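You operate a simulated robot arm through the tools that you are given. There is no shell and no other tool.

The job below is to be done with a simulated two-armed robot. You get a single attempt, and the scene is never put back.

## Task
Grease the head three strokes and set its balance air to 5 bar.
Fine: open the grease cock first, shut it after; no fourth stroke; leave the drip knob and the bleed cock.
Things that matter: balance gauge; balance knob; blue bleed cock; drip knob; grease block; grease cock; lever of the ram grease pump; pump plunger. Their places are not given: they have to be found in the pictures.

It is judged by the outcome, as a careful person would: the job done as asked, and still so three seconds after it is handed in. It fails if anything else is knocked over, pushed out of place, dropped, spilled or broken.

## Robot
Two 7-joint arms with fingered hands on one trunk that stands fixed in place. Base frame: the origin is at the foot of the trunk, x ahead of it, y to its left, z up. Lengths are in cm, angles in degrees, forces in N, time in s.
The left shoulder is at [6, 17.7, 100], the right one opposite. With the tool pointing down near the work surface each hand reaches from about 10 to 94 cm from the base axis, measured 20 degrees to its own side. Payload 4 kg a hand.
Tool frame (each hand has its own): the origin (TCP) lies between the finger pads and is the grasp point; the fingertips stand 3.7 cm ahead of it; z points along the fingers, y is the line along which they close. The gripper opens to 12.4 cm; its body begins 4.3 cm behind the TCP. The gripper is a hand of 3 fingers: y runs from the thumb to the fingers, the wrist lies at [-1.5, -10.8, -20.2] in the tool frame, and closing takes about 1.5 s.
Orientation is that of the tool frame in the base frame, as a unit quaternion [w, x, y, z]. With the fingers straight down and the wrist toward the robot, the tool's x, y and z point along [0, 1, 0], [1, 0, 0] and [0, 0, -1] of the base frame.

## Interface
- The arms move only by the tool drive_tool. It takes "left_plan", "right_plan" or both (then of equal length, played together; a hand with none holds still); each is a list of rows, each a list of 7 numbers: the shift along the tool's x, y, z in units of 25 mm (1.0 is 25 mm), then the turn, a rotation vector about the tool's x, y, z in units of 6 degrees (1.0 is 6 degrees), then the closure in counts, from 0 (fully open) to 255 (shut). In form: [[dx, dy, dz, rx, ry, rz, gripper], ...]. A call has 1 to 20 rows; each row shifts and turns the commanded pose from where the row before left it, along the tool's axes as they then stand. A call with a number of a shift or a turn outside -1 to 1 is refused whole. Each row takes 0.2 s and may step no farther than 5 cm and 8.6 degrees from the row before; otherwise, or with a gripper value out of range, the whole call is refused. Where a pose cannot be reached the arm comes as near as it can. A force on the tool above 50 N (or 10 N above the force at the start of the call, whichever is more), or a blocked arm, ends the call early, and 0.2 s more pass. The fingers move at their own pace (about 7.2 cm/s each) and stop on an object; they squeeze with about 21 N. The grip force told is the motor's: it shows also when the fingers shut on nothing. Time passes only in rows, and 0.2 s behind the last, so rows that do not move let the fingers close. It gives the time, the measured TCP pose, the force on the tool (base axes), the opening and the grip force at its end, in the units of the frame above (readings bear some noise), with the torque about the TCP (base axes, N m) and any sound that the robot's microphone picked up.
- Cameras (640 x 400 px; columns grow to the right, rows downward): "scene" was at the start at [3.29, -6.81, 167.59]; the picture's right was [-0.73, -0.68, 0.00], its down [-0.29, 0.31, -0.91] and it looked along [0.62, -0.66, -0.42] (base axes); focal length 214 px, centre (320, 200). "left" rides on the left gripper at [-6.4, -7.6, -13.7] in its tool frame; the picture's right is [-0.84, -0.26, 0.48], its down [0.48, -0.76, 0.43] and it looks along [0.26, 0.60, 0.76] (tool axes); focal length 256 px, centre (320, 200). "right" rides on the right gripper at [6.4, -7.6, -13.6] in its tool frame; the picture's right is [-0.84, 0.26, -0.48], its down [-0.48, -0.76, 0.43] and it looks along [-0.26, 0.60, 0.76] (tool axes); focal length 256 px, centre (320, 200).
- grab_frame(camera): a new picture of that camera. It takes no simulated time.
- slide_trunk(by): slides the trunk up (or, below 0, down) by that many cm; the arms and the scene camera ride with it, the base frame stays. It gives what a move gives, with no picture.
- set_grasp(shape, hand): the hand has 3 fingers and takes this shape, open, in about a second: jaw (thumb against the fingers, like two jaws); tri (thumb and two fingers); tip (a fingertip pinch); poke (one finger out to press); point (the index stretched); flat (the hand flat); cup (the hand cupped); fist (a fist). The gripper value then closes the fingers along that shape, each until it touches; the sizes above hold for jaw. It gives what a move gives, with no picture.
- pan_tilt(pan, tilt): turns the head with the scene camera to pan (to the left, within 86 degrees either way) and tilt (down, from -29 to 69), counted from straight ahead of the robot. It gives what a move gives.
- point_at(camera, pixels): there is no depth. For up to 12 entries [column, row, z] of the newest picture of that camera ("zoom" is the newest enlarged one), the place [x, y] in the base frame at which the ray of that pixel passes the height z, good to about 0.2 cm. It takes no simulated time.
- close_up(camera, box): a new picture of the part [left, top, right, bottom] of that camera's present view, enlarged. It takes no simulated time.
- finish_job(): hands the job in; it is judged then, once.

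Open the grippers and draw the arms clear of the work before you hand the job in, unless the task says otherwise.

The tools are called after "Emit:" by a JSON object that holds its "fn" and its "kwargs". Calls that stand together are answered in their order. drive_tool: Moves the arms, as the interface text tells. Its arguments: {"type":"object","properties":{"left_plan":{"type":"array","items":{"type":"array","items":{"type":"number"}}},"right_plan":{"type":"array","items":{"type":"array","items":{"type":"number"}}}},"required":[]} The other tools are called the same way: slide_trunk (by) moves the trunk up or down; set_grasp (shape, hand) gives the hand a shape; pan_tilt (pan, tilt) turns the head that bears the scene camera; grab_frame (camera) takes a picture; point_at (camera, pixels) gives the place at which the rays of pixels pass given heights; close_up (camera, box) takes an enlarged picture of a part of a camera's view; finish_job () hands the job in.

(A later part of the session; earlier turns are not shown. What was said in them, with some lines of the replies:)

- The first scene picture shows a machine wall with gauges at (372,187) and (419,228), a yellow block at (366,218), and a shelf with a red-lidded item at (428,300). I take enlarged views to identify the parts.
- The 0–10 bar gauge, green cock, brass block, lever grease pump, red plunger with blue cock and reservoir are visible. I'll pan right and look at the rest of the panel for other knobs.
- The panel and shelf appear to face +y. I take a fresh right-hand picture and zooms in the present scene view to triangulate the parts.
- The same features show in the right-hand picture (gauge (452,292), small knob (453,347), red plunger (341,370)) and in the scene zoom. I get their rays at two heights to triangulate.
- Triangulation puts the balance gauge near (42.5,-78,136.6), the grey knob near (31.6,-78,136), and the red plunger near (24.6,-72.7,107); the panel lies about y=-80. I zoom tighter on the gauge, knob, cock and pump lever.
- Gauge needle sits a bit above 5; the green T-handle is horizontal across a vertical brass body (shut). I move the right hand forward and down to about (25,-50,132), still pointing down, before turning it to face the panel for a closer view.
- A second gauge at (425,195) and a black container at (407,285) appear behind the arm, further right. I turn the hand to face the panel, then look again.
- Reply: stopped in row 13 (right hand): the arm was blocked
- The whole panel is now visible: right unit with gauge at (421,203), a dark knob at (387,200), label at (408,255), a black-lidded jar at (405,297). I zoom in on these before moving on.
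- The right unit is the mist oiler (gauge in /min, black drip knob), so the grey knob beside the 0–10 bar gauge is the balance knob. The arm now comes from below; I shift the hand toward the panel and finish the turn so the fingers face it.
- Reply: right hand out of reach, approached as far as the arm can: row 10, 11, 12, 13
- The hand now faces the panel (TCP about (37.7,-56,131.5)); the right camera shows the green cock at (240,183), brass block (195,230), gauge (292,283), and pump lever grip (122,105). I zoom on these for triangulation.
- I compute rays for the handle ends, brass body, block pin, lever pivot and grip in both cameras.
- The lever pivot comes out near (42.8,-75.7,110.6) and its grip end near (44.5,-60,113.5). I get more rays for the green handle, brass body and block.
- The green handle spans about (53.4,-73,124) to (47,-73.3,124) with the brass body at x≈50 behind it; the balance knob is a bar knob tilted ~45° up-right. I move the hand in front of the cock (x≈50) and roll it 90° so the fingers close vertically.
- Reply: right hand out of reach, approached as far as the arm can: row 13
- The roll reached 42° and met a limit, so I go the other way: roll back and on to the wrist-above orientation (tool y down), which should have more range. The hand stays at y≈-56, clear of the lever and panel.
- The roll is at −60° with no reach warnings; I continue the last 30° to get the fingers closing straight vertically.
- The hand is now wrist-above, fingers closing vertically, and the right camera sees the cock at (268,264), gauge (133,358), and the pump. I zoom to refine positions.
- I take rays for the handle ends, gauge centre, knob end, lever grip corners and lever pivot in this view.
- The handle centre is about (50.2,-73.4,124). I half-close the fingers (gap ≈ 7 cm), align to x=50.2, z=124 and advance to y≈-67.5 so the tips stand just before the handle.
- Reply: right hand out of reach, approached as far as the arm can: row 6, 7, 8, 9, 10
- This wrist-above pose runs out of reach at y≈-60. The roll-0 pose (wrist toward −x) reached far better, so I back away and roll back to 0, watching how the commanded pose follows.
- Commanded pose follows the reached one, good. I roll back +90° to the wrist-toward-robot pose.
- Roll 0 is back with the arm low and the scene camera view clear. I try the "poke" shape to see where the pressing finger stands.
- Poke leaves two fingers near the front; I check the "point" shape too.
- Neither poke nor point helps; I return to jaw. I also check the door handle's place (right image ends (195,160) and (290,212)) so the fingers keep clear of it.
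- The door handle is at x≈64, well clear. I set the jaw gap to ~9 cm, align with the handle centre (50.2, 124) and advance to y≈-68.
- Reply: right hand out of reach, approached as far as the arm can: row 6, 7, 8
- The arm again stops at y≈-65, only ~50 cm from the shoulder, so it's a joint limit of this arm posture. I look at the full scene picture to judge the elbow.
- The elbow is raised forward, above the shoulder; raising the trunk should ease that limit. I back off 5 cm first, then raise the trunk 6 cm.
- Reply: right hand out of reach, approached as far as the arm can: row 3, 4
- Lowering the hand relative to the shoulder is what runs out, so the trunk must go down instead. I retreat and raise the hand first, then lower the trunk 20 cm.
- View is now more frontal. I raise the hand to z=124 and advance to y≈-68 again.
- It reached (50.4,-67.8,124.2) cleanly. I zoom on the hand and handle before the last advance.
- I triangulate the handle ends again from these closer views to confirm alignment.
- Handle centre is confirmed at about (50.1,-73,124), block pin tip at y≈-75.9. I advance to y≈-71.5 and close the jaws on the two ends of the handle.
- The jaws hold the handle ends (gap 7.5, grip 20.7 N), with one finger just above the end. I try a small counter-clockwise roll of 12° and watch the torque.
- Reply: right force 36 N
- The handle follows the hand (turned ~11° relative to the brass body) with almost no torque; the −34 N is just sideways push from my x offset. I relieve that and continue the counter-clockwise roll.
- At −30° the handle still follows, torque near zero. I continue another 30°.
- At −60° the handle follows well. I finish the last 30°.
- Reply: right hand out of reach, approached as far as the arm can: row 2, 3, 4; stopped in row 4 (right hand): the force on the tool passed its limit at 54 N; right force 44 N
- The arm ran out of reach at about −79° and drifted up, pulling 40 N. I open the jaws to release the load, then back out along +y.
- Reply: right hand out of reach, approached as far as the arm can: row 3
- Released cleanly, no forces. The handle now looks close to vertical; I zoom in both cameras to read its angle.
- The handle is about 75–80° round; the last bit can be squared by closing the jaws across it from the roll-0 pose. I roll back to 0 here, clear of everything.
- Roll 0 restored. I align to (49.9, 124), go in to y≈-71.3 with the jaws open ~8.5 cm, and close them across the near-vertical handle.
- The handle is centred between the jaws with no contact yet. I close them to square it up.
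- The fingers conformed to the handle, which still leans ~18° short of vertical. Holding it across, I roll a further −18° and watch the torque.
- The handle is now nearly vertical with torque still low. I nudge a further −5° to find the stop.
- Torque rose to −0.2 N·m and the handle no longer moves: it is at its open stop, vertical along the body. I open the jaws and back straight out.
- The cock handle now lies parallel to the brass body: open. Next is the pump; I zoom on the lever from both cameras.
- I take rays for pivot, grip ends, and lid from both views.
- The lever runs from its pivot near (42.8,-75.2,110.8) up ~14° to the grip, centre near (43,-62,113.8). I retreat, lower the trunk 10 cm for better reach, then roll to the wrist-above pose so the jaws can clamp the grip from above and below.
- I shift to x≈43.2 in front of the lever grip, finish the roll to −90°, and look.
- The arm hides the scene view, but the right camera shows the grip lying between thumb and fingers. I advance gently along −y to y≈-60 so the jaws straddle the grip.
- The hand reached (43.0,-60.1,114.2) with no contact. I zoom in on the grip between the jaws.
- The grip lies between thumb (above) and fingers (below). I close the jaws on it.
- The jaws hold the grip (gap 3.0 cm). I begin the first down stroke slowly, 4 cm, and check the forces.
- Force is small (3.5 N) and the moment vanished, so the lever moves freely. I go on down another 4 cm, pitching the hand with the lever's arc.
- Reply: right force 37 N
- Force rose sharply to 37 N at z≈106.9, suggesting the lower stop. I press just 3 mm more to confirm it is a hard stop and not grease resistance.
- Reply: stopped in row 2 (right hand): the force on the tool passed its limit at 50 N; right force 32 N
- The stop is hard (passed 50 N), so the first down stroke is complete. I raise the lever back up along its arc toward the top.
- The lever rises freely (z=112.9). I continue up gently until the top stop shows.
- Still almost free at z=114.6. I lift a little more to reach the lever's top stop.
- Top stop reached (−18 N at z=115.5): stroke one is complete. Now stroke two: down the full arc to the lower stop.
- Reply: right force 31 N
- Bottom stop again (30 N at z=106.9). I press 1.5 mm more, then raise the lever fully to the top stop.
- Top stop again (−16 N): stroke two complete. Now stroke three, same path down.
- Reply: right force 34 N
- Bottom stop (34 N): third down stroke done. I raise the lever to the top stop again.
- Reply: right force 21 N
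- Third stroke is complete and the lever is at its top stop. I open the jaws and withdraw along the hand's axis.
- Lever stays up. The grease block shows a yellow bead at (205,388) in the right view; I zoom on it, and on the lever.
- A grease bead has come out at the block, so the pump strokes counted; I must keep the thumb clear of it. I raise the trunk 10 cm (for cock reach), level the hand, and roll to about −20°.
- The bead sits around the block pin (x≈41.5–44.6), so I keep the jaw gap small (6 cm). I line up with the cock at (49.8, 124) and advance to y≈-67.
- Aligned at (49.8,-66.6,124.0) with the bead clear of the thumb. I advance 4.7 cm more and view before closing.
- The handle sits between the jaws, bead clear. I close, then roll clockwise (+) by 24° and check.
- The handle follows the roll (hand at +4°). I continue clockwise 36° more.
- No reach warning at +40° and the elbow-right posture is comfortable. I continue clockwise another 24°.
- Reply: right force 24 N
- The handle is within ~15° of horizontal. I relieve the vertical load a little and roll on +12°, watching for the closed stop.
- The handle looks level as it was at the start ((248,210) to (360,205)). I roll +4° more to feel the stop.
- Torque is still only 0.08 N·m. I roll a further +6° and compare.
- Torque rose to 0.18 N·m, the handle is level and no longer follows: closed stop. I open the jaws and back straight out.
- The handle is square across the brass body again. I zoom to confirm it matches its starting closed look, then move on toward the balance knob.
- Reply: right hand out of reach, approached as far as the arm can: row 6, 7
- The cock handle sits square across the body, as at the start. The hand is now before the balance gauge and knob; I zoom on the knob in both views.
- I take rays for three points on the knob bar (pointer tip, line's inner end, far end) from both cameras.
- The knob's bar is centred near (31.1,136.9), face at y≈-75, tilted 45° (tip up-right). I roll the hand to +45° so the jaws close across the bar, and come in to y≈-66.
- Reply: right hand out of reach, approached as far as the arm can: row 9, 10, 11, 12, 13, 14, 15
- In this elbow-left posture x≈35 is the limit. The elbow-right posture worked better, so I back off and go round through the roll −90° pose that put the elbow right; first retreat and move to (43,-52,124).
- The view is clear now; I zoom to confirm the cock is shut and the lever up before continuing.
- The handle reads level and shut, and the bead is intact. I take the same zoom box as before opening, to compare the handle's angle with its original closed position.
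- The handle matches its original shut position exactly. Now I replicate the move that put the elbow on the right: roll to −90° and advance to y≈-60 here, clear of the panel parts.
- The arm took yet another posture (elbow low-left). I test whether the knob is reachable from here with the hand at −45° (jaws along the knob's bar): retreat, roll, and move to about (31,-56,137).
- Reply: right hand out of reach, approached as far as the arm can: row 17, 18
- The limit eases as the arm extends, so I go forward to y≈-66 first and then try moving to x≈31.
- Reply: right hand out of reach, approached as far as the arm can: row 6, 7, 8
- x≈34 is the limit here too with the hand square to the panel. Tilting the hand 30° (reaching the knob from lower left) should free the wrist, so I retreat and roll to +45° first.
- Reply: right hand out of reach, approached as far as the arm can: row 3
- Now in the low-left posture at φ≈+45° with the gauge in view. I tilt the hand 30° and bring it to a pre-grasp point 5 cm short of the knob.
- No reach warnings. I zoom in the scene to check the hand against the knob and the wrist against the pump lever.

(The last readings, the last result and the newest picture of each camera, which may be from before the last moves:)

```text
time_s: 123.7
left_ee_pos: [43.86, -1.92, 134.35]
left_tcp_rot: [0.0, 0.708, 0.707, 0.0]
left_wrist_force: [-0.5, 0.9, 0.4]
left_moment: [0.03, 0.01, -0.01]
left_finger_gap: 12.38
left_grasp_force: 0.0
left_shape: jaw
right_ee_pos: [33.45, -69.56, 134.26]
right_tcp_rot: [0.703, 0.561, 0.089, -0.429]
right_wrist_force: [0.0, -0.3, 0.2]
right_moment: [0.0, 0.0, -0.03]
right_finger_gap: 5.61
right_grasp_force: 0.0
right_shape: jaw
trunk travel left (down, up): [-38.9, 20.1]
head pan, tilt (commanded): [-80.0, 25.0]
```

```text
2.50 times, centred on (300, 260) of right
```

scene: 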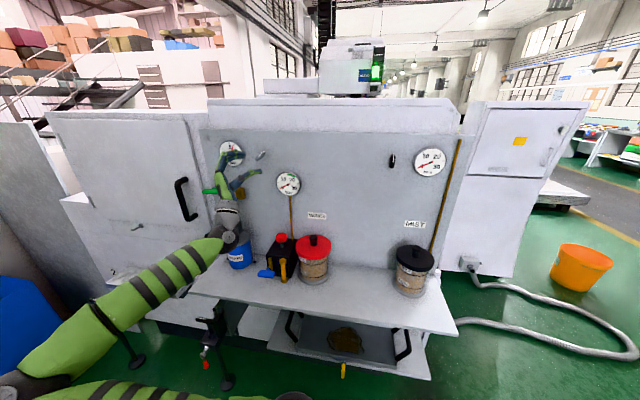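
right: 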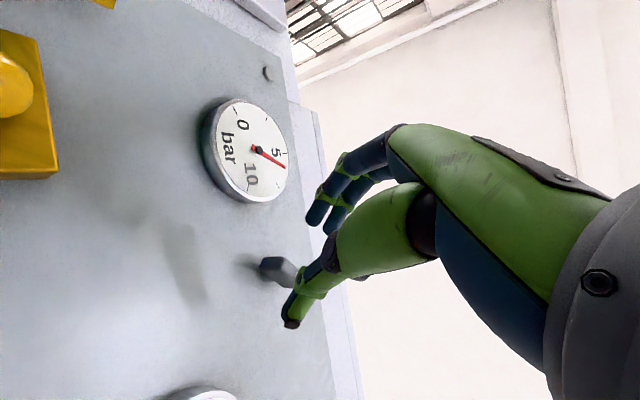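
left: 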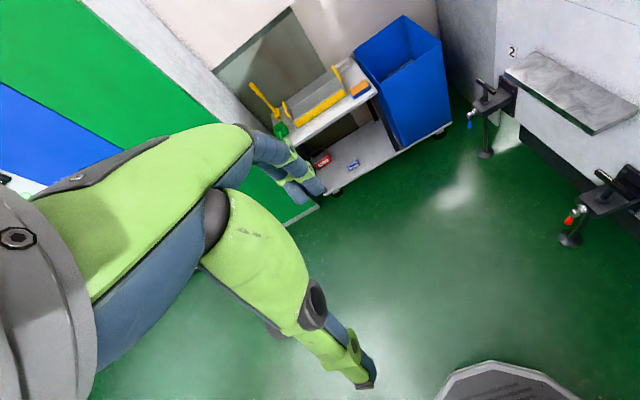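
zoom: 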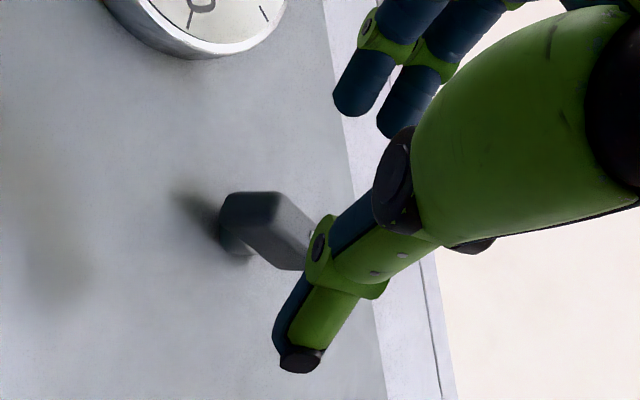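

The wrist is ~12 cm from the lever, and the jaws line up with the knob's bar. I advance the last ~4.8 cm along the hand's axis.

Emit:
{"fn": "drive_tool", "kwargs": {"right_plan": [[0, 0, 0.5, 0, 0, 0, 140], [0, 0, 0.5, 0, 0, 0, 140], [0, 0, 0.5, 0, 0, 0, 140], [0, 0, 0.4, 0, 0, 0, 140]]}}

Emit:
{"fn": "close_up", "kwargs": {"camera": "scene", "box": [206, 130, 286, 190]}}

Emit:
{"fn": "close_up", "kwargs": {"camera": "right", "box": [220, 180, 380, 340]}}

```text
time_s: 124.7
left_ee_pos: [44.01, -1.86, 134.36]
left_tcp_rot: [0.0, 0.707, 0.707, 0.0]
left_wrist_force: [-0.4, -0.7, -0.4]
left_moment: [0.01, 0.01, 0.02]
left_finger_gap: 12.37
left_grasp_force: 0.1
left_shape: jaw
right_ee_pos: [31.85, -73.6, 135.89]
right_tcp_rot: [0.702, 0.561, 0.086, -0.429]
right_wrist_force: [-0.7, -0.7, 0.5]
right_moment: [0.02, -0.03, -0.01]
right_finger_gap: 5.61
right_grasp_force: 0.0
right_shape: jaw
trunk travel left (down, up): [-38.9, 20.1]
head pan, tilt (commanded): [-80.0, 25.0]
```

```text
6.67 times, centred on (246, 160) of scene
```

zoom: 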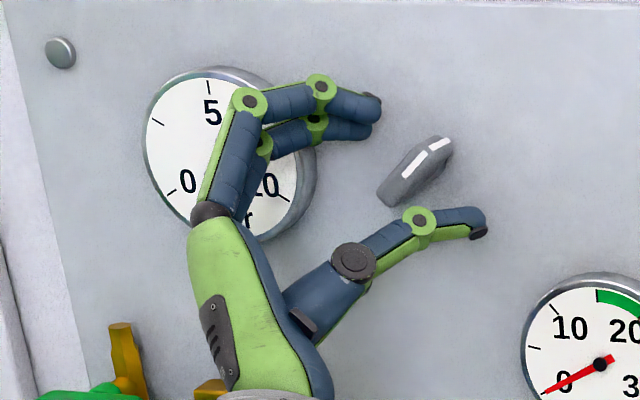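

```text
2.50 times, centred on (300, 260) of right
```

zoom: 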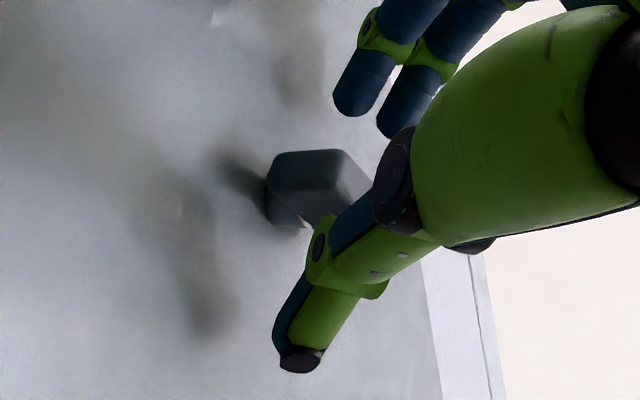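

The jaws straddle the bar with no contact. I close them on the knob.

Emit:
{"fn": "drive_tool", "kwargs": {"right_plan": [[0, 0, 0, 0, 0, 0, 180], [0, 0, 0, 0, 0, 0, 215], [0, 0, 0, 0, 0, 0, 250], [0, 0, 0, 0, 0, 0, 250], [0, 0, 0, 0, 0, 0, 250]]}}

Emit:
{"fn": "close_up", "kwargs": {"camera": "scene", "box": [206, 130, 286, 190]}}

Emit:
{"fn": "grab_frame", "kwargs": {"camera": "right"}}

```text
time_s: 125.9
left_ee_pos: [43.88, -1.91, 134.37]
left_tcp_rot: [0.0, 0.708, 0.707, 0.0]
left_wrist_force: [-0.2, 1.3, 0.4]
left_moment: [0.01, 0.0, -0.02]
left_finger_gap: 12.38
left_grasp_force: 0.2
left_shape: jaw
right_ee_pos: [31.89, -73.65, 136.03]
right_tcp_rot: [0.702, 0.56, 0.086, -0.43]
right_wrist_force: [-3.3, 1.7, -1.1]
right_moment: [-0.19, -0.03, 0.04]
right_finger_gap: 1.35
right_grasp_force: 20.6
right_shape: jaw
trunk travel left (down, up): [-38.9, 20.1]
head pan, tilt (commanded): [-80.0, 25.0]
```

```text
6.67 times, centred on (246, 160) of scene
```

zoom: 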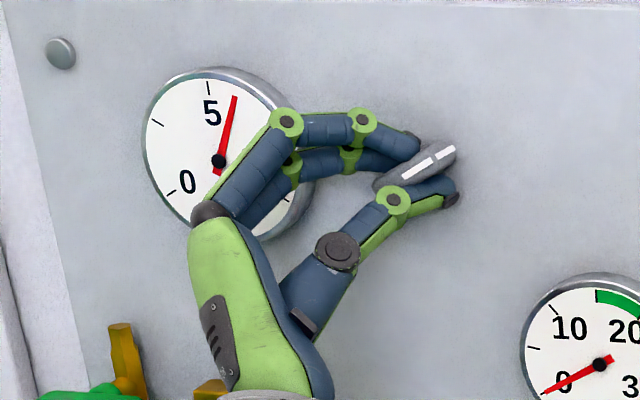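

```text
taken
```

right: 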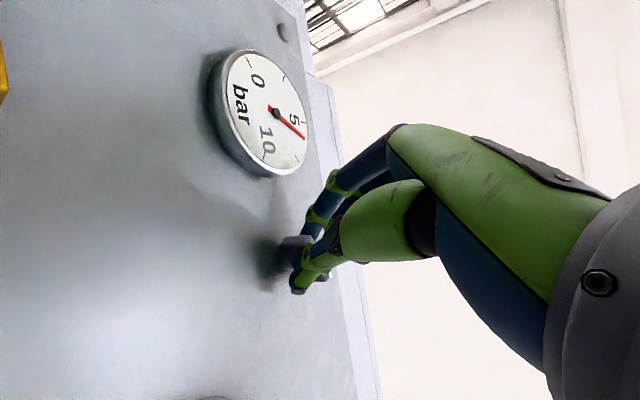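

Knob gripped (gap 1.35) and the gauge needle stays visible in both views, about 6 bar. I turn counter-clockwise 12° and check the needle.

Emit:
{"fn": "drive_tool", "kwargs": {"right_plan": [[0, -0.05, 0, -0.5, 0, -0.866, 250], [0, -0.05, 0, -0.5, 0, -0.866, 250], [0, 0, 0, 0, 0, 0, 250]]}}

Emit:
{"fn": "close_up", "kwargs": {"camera": "scene", "box": [206, 130, 286, 190]}}

Emit:
{"fn": "close_up", "kwargs": {"camera": "right", "box": [200, 30, 340, 190]}}

```text
time_s: 126.7
left_ee_pos: [43.98, -1.91, 134.38]
left_tcp_rot: [0.0, 0.707, 0.707, -0.001]
left_wrist_force: [-0.6, 0.7, 0.7]
left_moment: [-0.01, -0.03, -0.03]
left_finger_gap: 12.37
left_grasp_force: 0.1
left_shape: jaw
right_ee_pos: [31.52, -73.61, 135.87]
right_tcp_rot: [0.689, 0.513, 0.16, -0.487]
right_wrist_force: [-4.0, -0.2, 3.2]
right_moment: [-0.25, -0.07, 0.09]
right_finger_gap: 1.26
right_grasp_force: 20.6
right_shape: jaw
trunk travel left (down, up): [-38.9, 20.1]
head pan, tilt (commanded): [-80.0, 25.0]
```

```text
6.67 times, centred on (246, 160) of scene
```

zoom: 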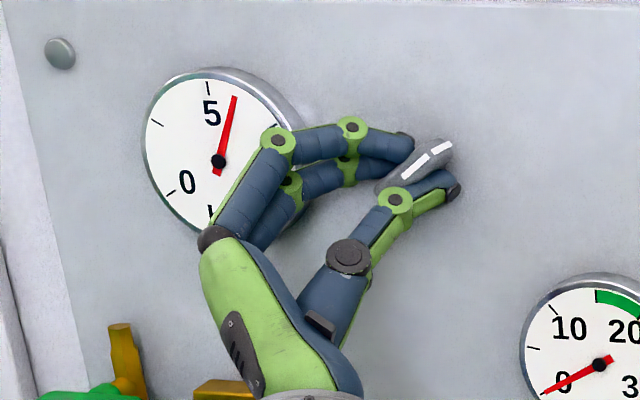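

```text
2.50 times, centred on (270, 110) of right
```

zoom: 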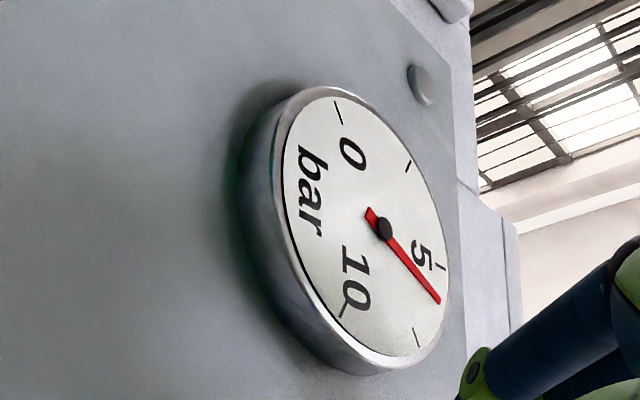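

The needle has barely moved yet while the knob turned only a little. I turn another 24° counter-clockwise.

Emit:
{"fn": "drive_tool", "kwargs": {"right_plan": [[0, -0.05, 0, -0.5, 0, -0.866, 250], [0, -0.05, 0, -0.5, 0, -0.866, 250], [0, -0.05, 0, -0.5, 0, -0.866, 250], [0, -0.05, 0, -0.5, 0, -0.866, 250], [0, 0, 0, 0, 0, 0, 250]]}}

Emit:
{"fn": "close_up", "kwargs": {"camera": "scene", "box": [206, 130, 286, 190]}}

Emit:
{"fn": "close_up", "kwargs": {"camera": "right", "box": [200, 30, 340, 190]}}

```text
time_s: 127.9
left_ee_pos: [43.95, -1.77, 134.38]
left_tcp_rot: [0.0, 0.707, 0.708, -0.001]
left_wrist_force: [-0.4, 0.2, 0.9]
left_moment: [0.0, -0.01, -0.02]
left_finger_gap: 12.35
left_grasp_force: 0.0
left_shape: jaw
right_ee_pos: [31.14, -73.48, 135.62]
right_tcp_rot: [0.639, 0.401, 0.299, -0.584]
right_wrist_force: [-6.3, -1.5, 7.5]
right_moment: [-0.3, -0.08, 0.09]
right_finger_gap: 1.26
right_grasp_force: 20.6
right_shape: jaw
trunk travel left (down, up): [-38.9, 20.1]
head pan, tilt (commanded): [-80.0, 25.0]
```

```text
6.67 times, centred on (246, 160) of scene
```

zoom: 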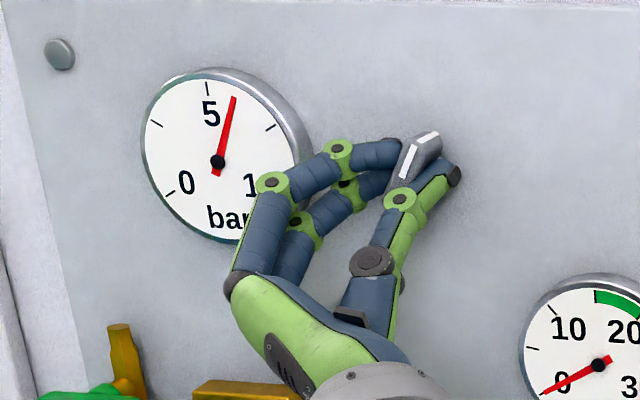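

```text
2.50 times, centred on (270, 110) of right
```

zoom: 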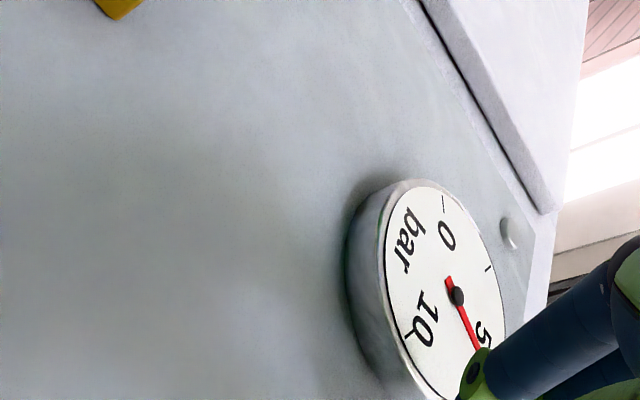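

The knob itself turned ~24°, but the needle still reads about 6. I wait a second to see whether the gauge lags.

Emit:
{"fn": "drive_tool", "kwargs": {"right_plan": [[0, 0, 0, 0, 0, 0, 250], [0, 0, 0, 0, 0, 0, 250], [0, 0, 0, 0, 0, 0, 250], [0, 0, 0, 0, 0, 0, 250], [0, 0, 0, 0, 0, 0, 250], [0, 0, 0, 0, 0, 0, 250], [0, 0, 0, 0, 0, 0, 250], [0, 0, 0, 0, 0, 0, 250]]}}

Emit:
{"fn": "close_up", "kwargs": {"camera": "scene", "box": [214, 135, 270, 175]}}

Emit:
{"fn": "grab_frame", "kwargs": {"camera": "scene"}}

```text
time_s: 129.7
left_ee_pos: [43.87, -1.75, 134.45]
left_tcp_rot: [0.0, 0.708, 0.707, 0.0]
left_wrist_force: [0.0, -0.6, -0.1]
left_moment: [-0.03, 0.01, 0.02]
left_finger_gap: 12.37
left_grasp_force: 0.1
left_shape: jaw
right_ee_pos: [31.12, -73.43, 135.65]
right_tcp_rot: [0.639, 0.402, 0.299, -0.583]
right_wrist_force: [-7.3, -2.6, 9.4]
right_moment: [-0.33, -0.11, 0.06]
right_finger_gap: 1.25
right_grasp_force: 20.9
right_shape: jaw
trunk travel left (down, up): [-38.9, 20.1]
head pan, tilt (commanded): [-80.0, 25.0]
```

```text
10.00 times, centred on (242, 155) of scene
```

zoom: 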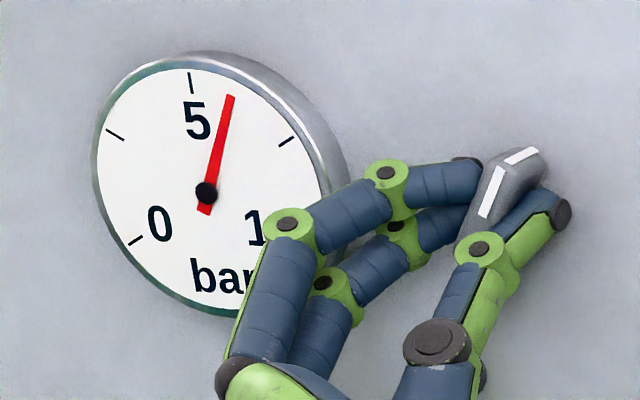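

```text
taken
```

scene: 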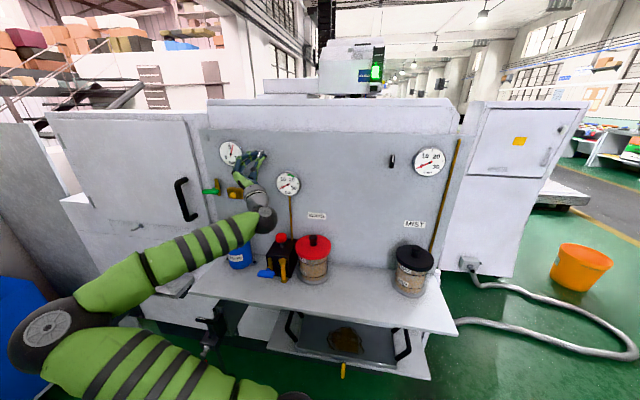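

The needle is unchanged after a net ~14° of knob turn from its starting angle. I turn a further 36° counter-clockwise to see a clear response.

Emit:
{"fn": "drive_tool", "kwargs": {"right_plan": [[0, -0.05, 0, -0.5, 0, -0.866, 250], [0, -0.05, 0, -0.5, 0, -0.866, 250], [0, -0.05, 0, -0.5, 0, -0.866, 250], [0, -0.05, 0, -0.5, 0, -0.866, 250], [0, -0.05, 0, -0.5, 0, -0.866, 250], [0, -0.05, 0, -0.5, 0, -0.866, 250], [0, 0, 0, 0, 0, 0, 250]]}}

Emit:
{"fn": "close_up", "kwargs": {"camera": "scene", "box": [214, 135, 270, 175]}}

```text
time_s: 131.3
left_ee_pos: [43.72, -1.71, 134.39]
left_tcp_rot: [0.0, 0.707, 0.707, 0.001]
left_wrist_force: [0.9, -0.6, 0.2]
left_moment: [-0.02, -0.02, -0.03]
left_finger_gap: 12.36
left_grasp_force: 0.1
left_shape: jaw
right_ee_pos: [30.36, -73.46, 135.71]
right_tcp_rot: [-0.514, -0.203, -0.483, 0.679]
right_wrist_force: [-7.3, 0.0, 8.6]
right_moment: [-0.15, -0.14, 0.12]
right_finger_gap: 1.27
right_grasp_force: 21.8
right_shape: jaw
trunk travel left (down, up): [-38.9, 20.1]
head pan, tilt (commanded): [-80.0, 25.0]
```

```text
10.00 times, centred on (242, 155) of scene
```

zoom: 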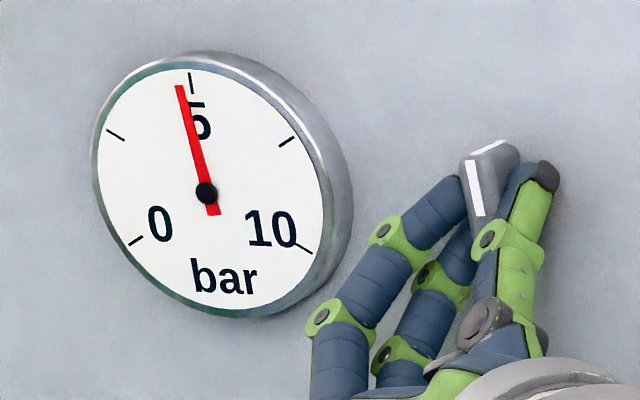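

Now it responds: the needle moved to just below 5 (≈4.8). I wait a second to see if it has settled.

Emit:
{"fn": "drive_tool", "kwargs": {"right_plan": [[0, 0, 0, 0, 0, 0, 250], [0, 0, 0, 0, 0, 0, 250], [0, 0, 0, 0, 0, 0, 250], [0, 0, 0, 0, 0, 0, 250], [0, 0, 0, 0, 0, 0, 250], [0, 0, 0, 0, 0, 0, 250], [0, 0, 0, 0, 0, 0, 250], [0, 0, 0, 0, 0, 0, 250]]}}

Emit:
{"fn": "close_up", "kwargs": {"camera": "scene", "box": [210, 132, 258, 172]}}

```text
time_s: 133.1
left_ee_pos: [43.87, -1.79, 134.45]
left_tcp_rot: [-0.001, 0.706, 0.708, 0.0]
left_wrist_force: [-0.3, 0.3, 0.1]
left_moment: [-0.02, -0.01, -0.03]
left_finger_gap: 12.35
left_grasp_force: 0.0
left_shape: jaw
right_ee_pos: [30.56, -73.44, 135.85]
right_tcp_rot: [-0.514, -0.203, -0.482, 0.68]
right_wrist_force: [-7.3, -0.2, 9.9]
right_moment: [-0.19, -0.16, 0.1]
right_finger_gap: 1.28
right_grasp_force: 21.1
right_shape: jaw
trunk travel left (down, up): [-38.9, 20.1]
head pan, tilt (commanded): [-80.0, 25.0]
```

```text
10.00 times, centred on (234, 152) of scene
```

zoom: 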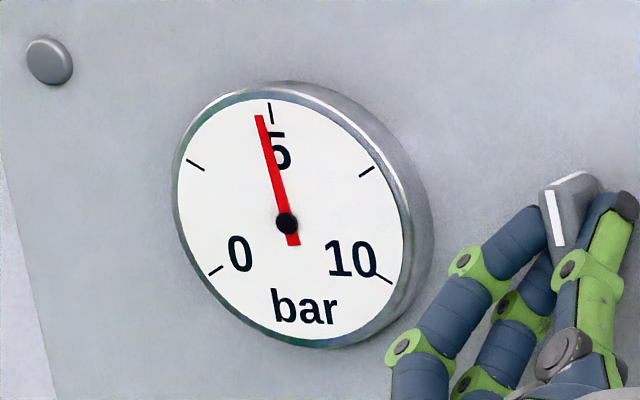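

It is settled at about 4.8 bar, with some slack in the knob. I turn back clockwise in small steps, 12° first, and read again.

Emit:
{"fn": "drive_tool", "kwargs": {"right_plan": [[0, 0.05, 0, 0.5, 0, 0.866, 250], [0, 0.05, 0, 0.5, 0, 0.866, 250], [0, 0, 0, 0, 0, 0, 250], [0, 0, 0, 0, 0, 0, 250]]}}

Emit:
{"fn": "close_up", "kwargs": {"camera": "scene", "box": [210, 132, 274, 172]}}

```text
time_s: 134.1
left_ee_pos: [43.86, -1.83, 134.36]
left_tcp_rot: [0.0, 0.707, 0.707, 0.0]
left_wrist_force: [0.3, 1.2, 0.0]
left_moment: [-0.03, 0.0, 0.01]
left_finger_gap: 12.38
left_grasp_force: 0.0
left_shape: jaw
right_ee_pos: [30.77, -73.6, 135.69]
right_tcp_rot: [-0.563, -0.273, -0.425, 0.654]
right_wrist_force: [-7.0, -2.2, 10.2]
right_moment: [-0.24, -0.06, 0.09]
right_finger_gap: 1.3
right_grasp_force: 21.4
right_shape: jaw
trunk travel left (down, up): [-38.9, 20.1]
head pan, tilt (commanded): [-80.0, 25.0]
```

```text
10.00 times, centred on (242, 152) of scene
```

zoom: 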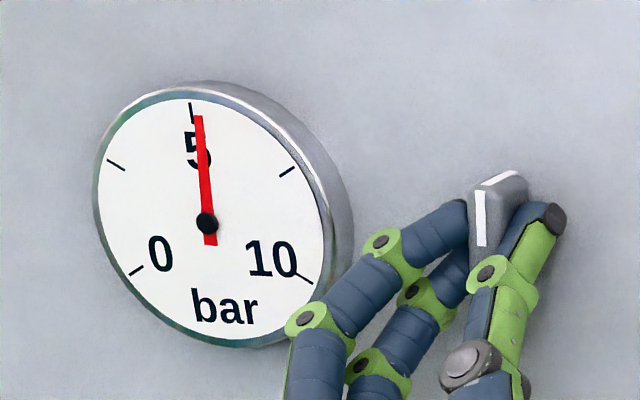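

The reading followed at once: about 5.27 bar (0.04 bar per degree). I turn back counter-clockwise ~6.5°.

Emit:
{"fn": "drive_tool", "kwargs": {"right_plan": [[0, -0.03, 0, -0.27, 0, -0.47, 250], [0, -0.03, 0, -0.27, 0, -0.47, 250], [0, 0, 0, 0, 0, 0, 250], [0, 0, 0, 0, 0, 0, 250], [0, 0, 0, 0, 0, 0, 250]]}}

Emit:
{"fn": "close_up", "kwargs": {"camera": "scene", "box": [210, 132, 274, 172]}}

```text
time_s: 135.3
left_ee_pos: [43.94, -1.7, 134.61]
left_tcp_rot: [0.0, 0.707, 0.707, 0.0]
left_wrist_force: [0.2, 0.6, -0.4]
left_moment: [-0.01, 0.01, -0.02]
left_finger_gap: 12.36
left_grasp_force: 0.1
left_shape: jaw
right_ee_pos: [30.48, -73.58, 135.68]
right_tcp_rot: [-0.538, -0.234, -0.457, 0.669]
right_wrist_force: [-2.4, 1.0, 9.8]
right_moment: [-0.22, -0.09, 0.18]
right_finger_gap: 1.27
right_grasp_force: 21.1
right_shape: jaw
trunk travel left (down, up): [-38.9, 20.1]
head pan, tilt (commanded): [-80.0, 25.0]
```

```text
10.00 times, centred on (242, 152) of scene
```

zoom: 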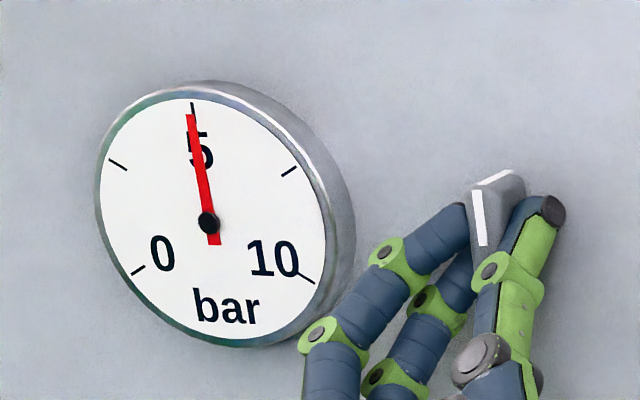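

The needle lies right over the 5 tick (tip (190,115), tick (191,103)). I relax the small upward load, then open the jaws gently and check the reading.

Emit:
{"fn": "drive_tool", "kwargs": {"right_plan": [[-0.08, -0.03, 0.04, 0, 0, 0, 250], [0, 0, 0, 0, 0, 0, 235], [0, 0, 0, 0, 0, 0, 220], [0, 0, 0, 0, 0, 0, 200], [0, 0, 0, 0, 0, 0, 170], [0, 0, 0, 0, 0, 0, 140], [0, 0, 0, 0, 0, 0, 140]]}}

Emit:
{"fn": "close_up", "kwargs": {"camera": "scene", "box": [210, 132, 274, 172]}}

```text
time_s: 136.9
left_ee_pos: [44.16, -1.89, 134.43]
left_tcp_rot: [0.0, 0.707, 0.707, 0.0]
left_wrist_force: [0.3, 0.4, -0.1]
left_moment: [0.0, -0.02, -0.02]
left_finger_gap: 12.36
left_grasp_force: 0.1
left_shape: jaw
right_ee_pos: [30.64, -73.54, 135.94]
right_tcp_rot: [-0.537, -0.236, -0.458, 0.668]
right_wrist_force: [0.2, 0.4, 0.4]
right_moment: [0.03, 0.01, -0.02]
right_finger_gap: 5.56
right_grasp_force: 0.0
right_shape: jaw
trunk travel left (down, up): [-38.9, 20.1]
head pan, tilt (commanded): [-80.0, 25.0]
```

```text
10.00 times, centred on (242, 152) of scene
```

zoom: 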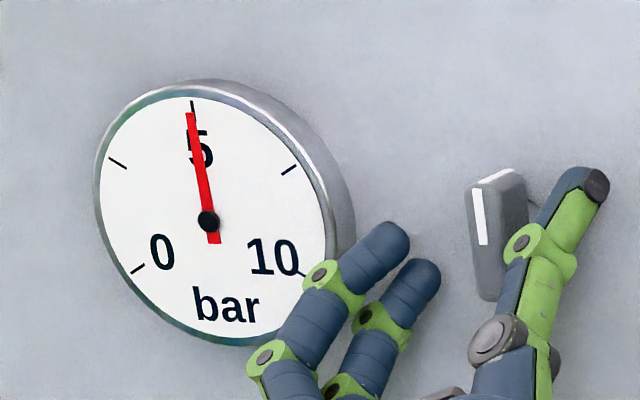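

The reading holds at 5.0 bar with the jaws open. I withdraw straight back along +y, away from the panel.

Emit:
{"fn": "drive_tool", "kwargs": {"right_plan": [[-0.4, 0, -0.69, 0, 0, 0, 140], [-0.4, 0, -0.69, 0, 0, 0, 140], [-0.4, 0, -0.69, 0, 0, 0, 140], [-0.4, 0, -0.69, 0, 0, 0, 140], [-0.4, 0, -0.69, 0, 0, 0, 140], [-0.4, 0, -0.69, 0, 0, 0, 100]]}}

Emit:
{"fn": "grab_frame", "kwargs": {"camera": "scene"}}

Emit:
{"fn": "close_up", "kwargs": {"camera": "scene", "box": [206, 127, 270, 177]}}

```text
time_s: 138.3
left_ee_pos: [43.98, -1.67, 134.27]
left_tcp_rot: [0.0, 0.707, 0.707, -0.001]
left_wrist_force: [0.3, 1.1, -0.5]
left_moment: [-0.03, 0.04, -0.01]
left_finger_gap: 12.4
left_grasp_force: 0.0
left_shape: jaw
right_ee_pos: [32.49, -66.9, 133.89]
right_tcp_rot: [-0.536, -0.234, -0.457, 0.67]
right_wrist_force: [-0.1, 0.1, 0.6]
right_moment: [0.02, 0.0, -0.03]
right_finger_gap: 7.49
right_grasp_force: 0.0
right_shape: jaw
right hand out of reach, approached as far as the arm can: row 3, 4, 5, 6
trunk travel left (down, up): [-38.9, 20.1]
head pan, tilt (commanded): [-80.0, 25.0]
```

```text
taken
```

scene: 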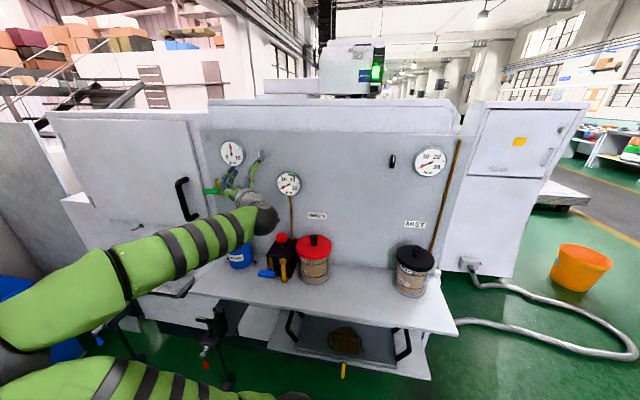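

```text
8.00 times, centred on (238, 152) of scene
```

zoom: 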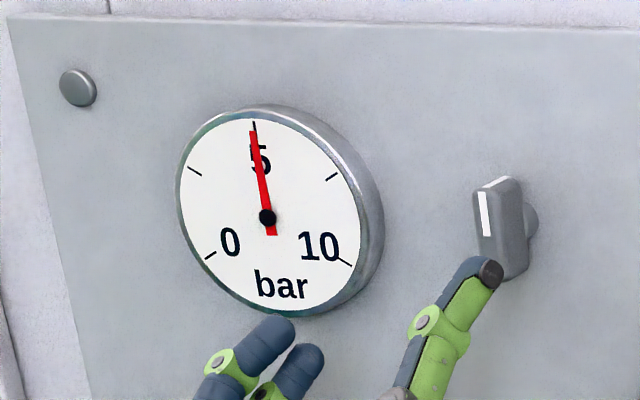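

Gauge still reads 5.0. The hand is free of the knob; I draw the arm back further toward the robot, up-left and away from the panel.

Emit:
{"fn": "drive_tool", "kwargs": {"right_plan": [[-0.3, 0.44, -0.6, 0, 0, 0, 100], [-0.3, 0.44, -0.6, 0, 0, 0, 100], [-0.3, 0.44, -0.6, 0, 0, 0, 100], [-0.3, 0.44, -0.6, 0, 0, 0, 100], [-0.3, 0.44, -0.6, 0, 0, 0, 60], [-0.3, 0.44, -0.6, 0, 0, 0, 60]]}}

Emit:
{"fn": "grab_frame", "kwargs": {"camera": "scene"}}

```text
time_s: 139.7
left_ee_pos: [44.01, -1.91, 134.41]
left_tcp_rot: [0.001, 0.707, 0.708, 0.0]
left_wrist_force: [-0.4, 0.0, -0.7]
left_moment: [0.0, -0.01, 0.01]
left_finger_gap: 12.36
left_grasp_force: 0.1
left_shape: jaw
right_ee_pos: [38.49, -56.78, 131.03]
right_tcp_rot: [-0.537, -0.235, -0.458, 0.669]
right_wrist_force: [0.0, -0.3, 0.0]
right_moment: [0.02, 0.01, -0.04]
right_finger_gap: 9.46
right_grasp_force: 0.1
right_shape: jaw
trunk travel left (down, up): [-38.9, 20.1]
head pan, tilt (commanded): [-80.0, 25.0]
```

```text
taken
```

scene: 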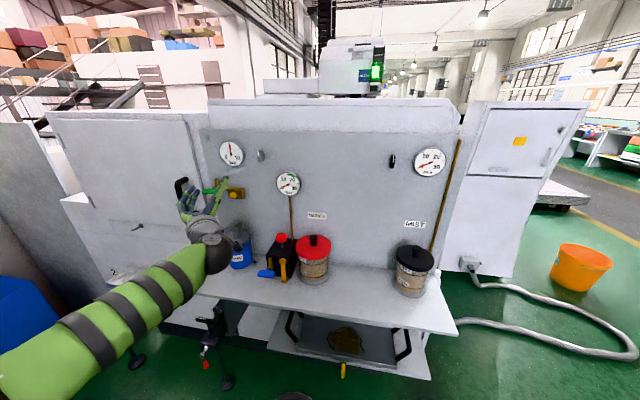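

I back off a bit more, to about y=-48, keeping away from the left hand, and look over the whole work once more.

Emit:
{"fn": "drive_tool", "kwargs": {"right_plan": [[-0.64, 0.55, -0.67, 0, 0, 0, 30], [-0.64, 0.55, -0.67, 0, 0, 0, 0], [-0.64, 0.55, -0.67, 0, 0, 0, 0], [-0.64, 0.55, -0.67, 0, 0, 0, 0], [0, 0, 0, 0, 0, 0, 0], [0, 0, 0, 0, 0, 0, 0]]}}

Emit:
{"fn": "grab_frame", "kwargs": {"camera": "scene"}}

Emit:
{"fn": "close_up", "kwargs": {"camera": "scene", "box": [210, 132, 274, 172]}}

Emit:
{"fn": "close_up", "kwargs": {"camera": "scene", "box": [180, 165, 300, 290]}}

Emit:
{"fn": "grab_frame", "kwargs": {"camera": "right"}}

```text
time_s: 141.1
left_ee_pos: [44.03, -1.98, 134.41]
left_tcp_rot: [0.0, 0.707, 0.707, 0.001]
left_wrist_force: [-0.6, 0.4, 0.4]
left_moment: [-0.01, -0.02, 0.01]
left_finger_gap: 12.36
left_grasp_force: 0.1
left_shape: jaw
right_ee_pos: [44.28, -47.81, 130.9]
right_tcp_rot: [-0.537, -0.235, -0.457, 0.669]
right_wrist_force: [-1.3, 0.2, -0.2]
right_moment: [0.01, -0.01, 0.01]
right_finger_gap: 12.36
right_grasp_force: 0.2
right_shape: jaw
trunk travel left (down, up): [-38.9, 20.1]
head pan, tilt (commanded): [-80.0, 25.0]
```

```text
taken
```

scene: 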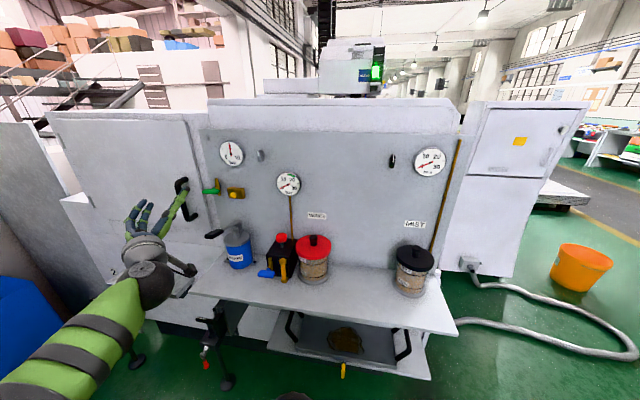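

```text
10.00 times, centred on (242, 152) of scene
```

zoom: 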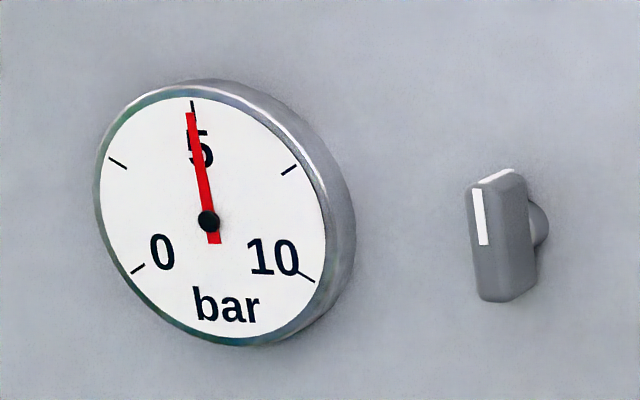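

```text
3.20 times, centred on (240, 228) of scene
```

zoom: 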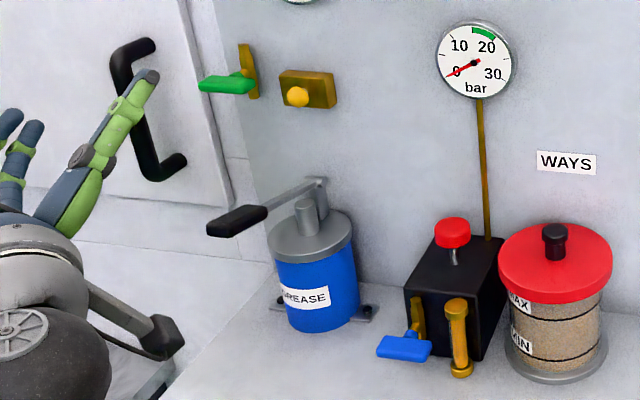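

```text
taken
```

right: 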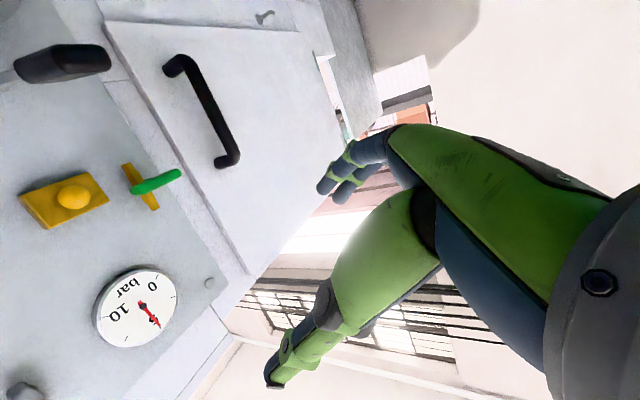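

The gauge reads 5.0, cock shut, lever up, blue bleed cock, red plunger and mist knob untouched. I cross-check the gauge from the right camera and the mist knob once more.

Emit:
{"fn": "close_up", "kwargs": {"camera": "right", "box": [80, 255, 192, 360]}}

Emit:
{"fn": "close_up", "kwargs": {"camera": "scene", "box": [370, 140, 450, 190]}}

```text
3.81 times, centred on (136, 308) of right
```

zoom: 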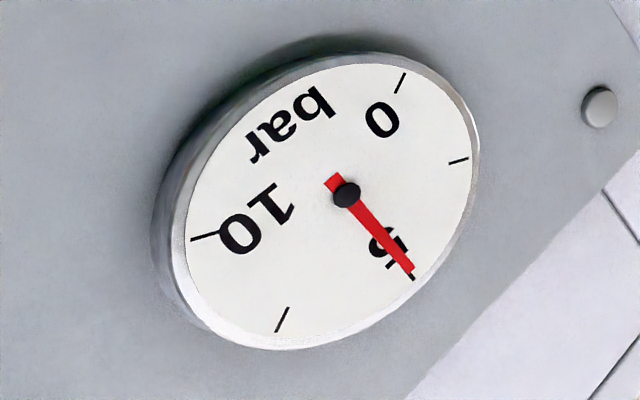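

```text
8.00 times, centred on (410, 165) of scene
```

zoom: 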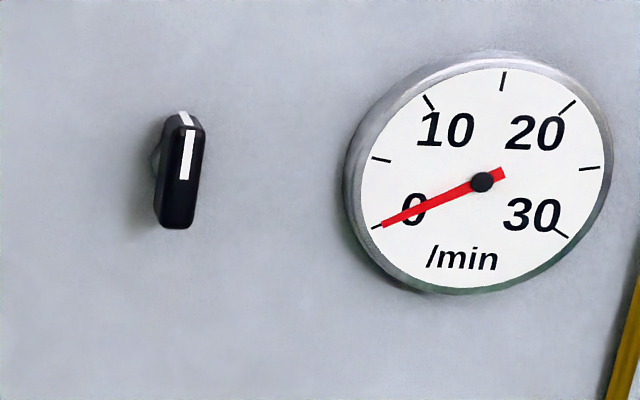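

Both cameras show the needle on the 5 tick, and the drip knob is as it was. The cock is shut, three strokes are done, the jaws are open and both arms are clear, so I hand in the job.

Emit:
{"fn": "finish_job", "kwargs": {}}

```text
The job is handed in.
```

The head has had three full grease strokes and its balance air is set to 5 bar. I have handed the job in.

- **Grease cock:** I opened it before pumping. I shut it again afterwards, and in the camera its handle matches the original shut position.
- **Pump:** The lever went from its top stop to its bottom stop and back three times, with no fourth stroke. Grease came out as a bead on the grease block, and the lever is back at the top.
- **Balance air:** The gauge read about 6 bar at the start. It now reads 5.0 bar in both camera views and held there after I let go of the knob.
- **Left alone:** I did not touch the drip knob, blue bleed cock or pump plunger. Nothing was knocked over or spilled.

Both arms are clear of the work with the grippers open.
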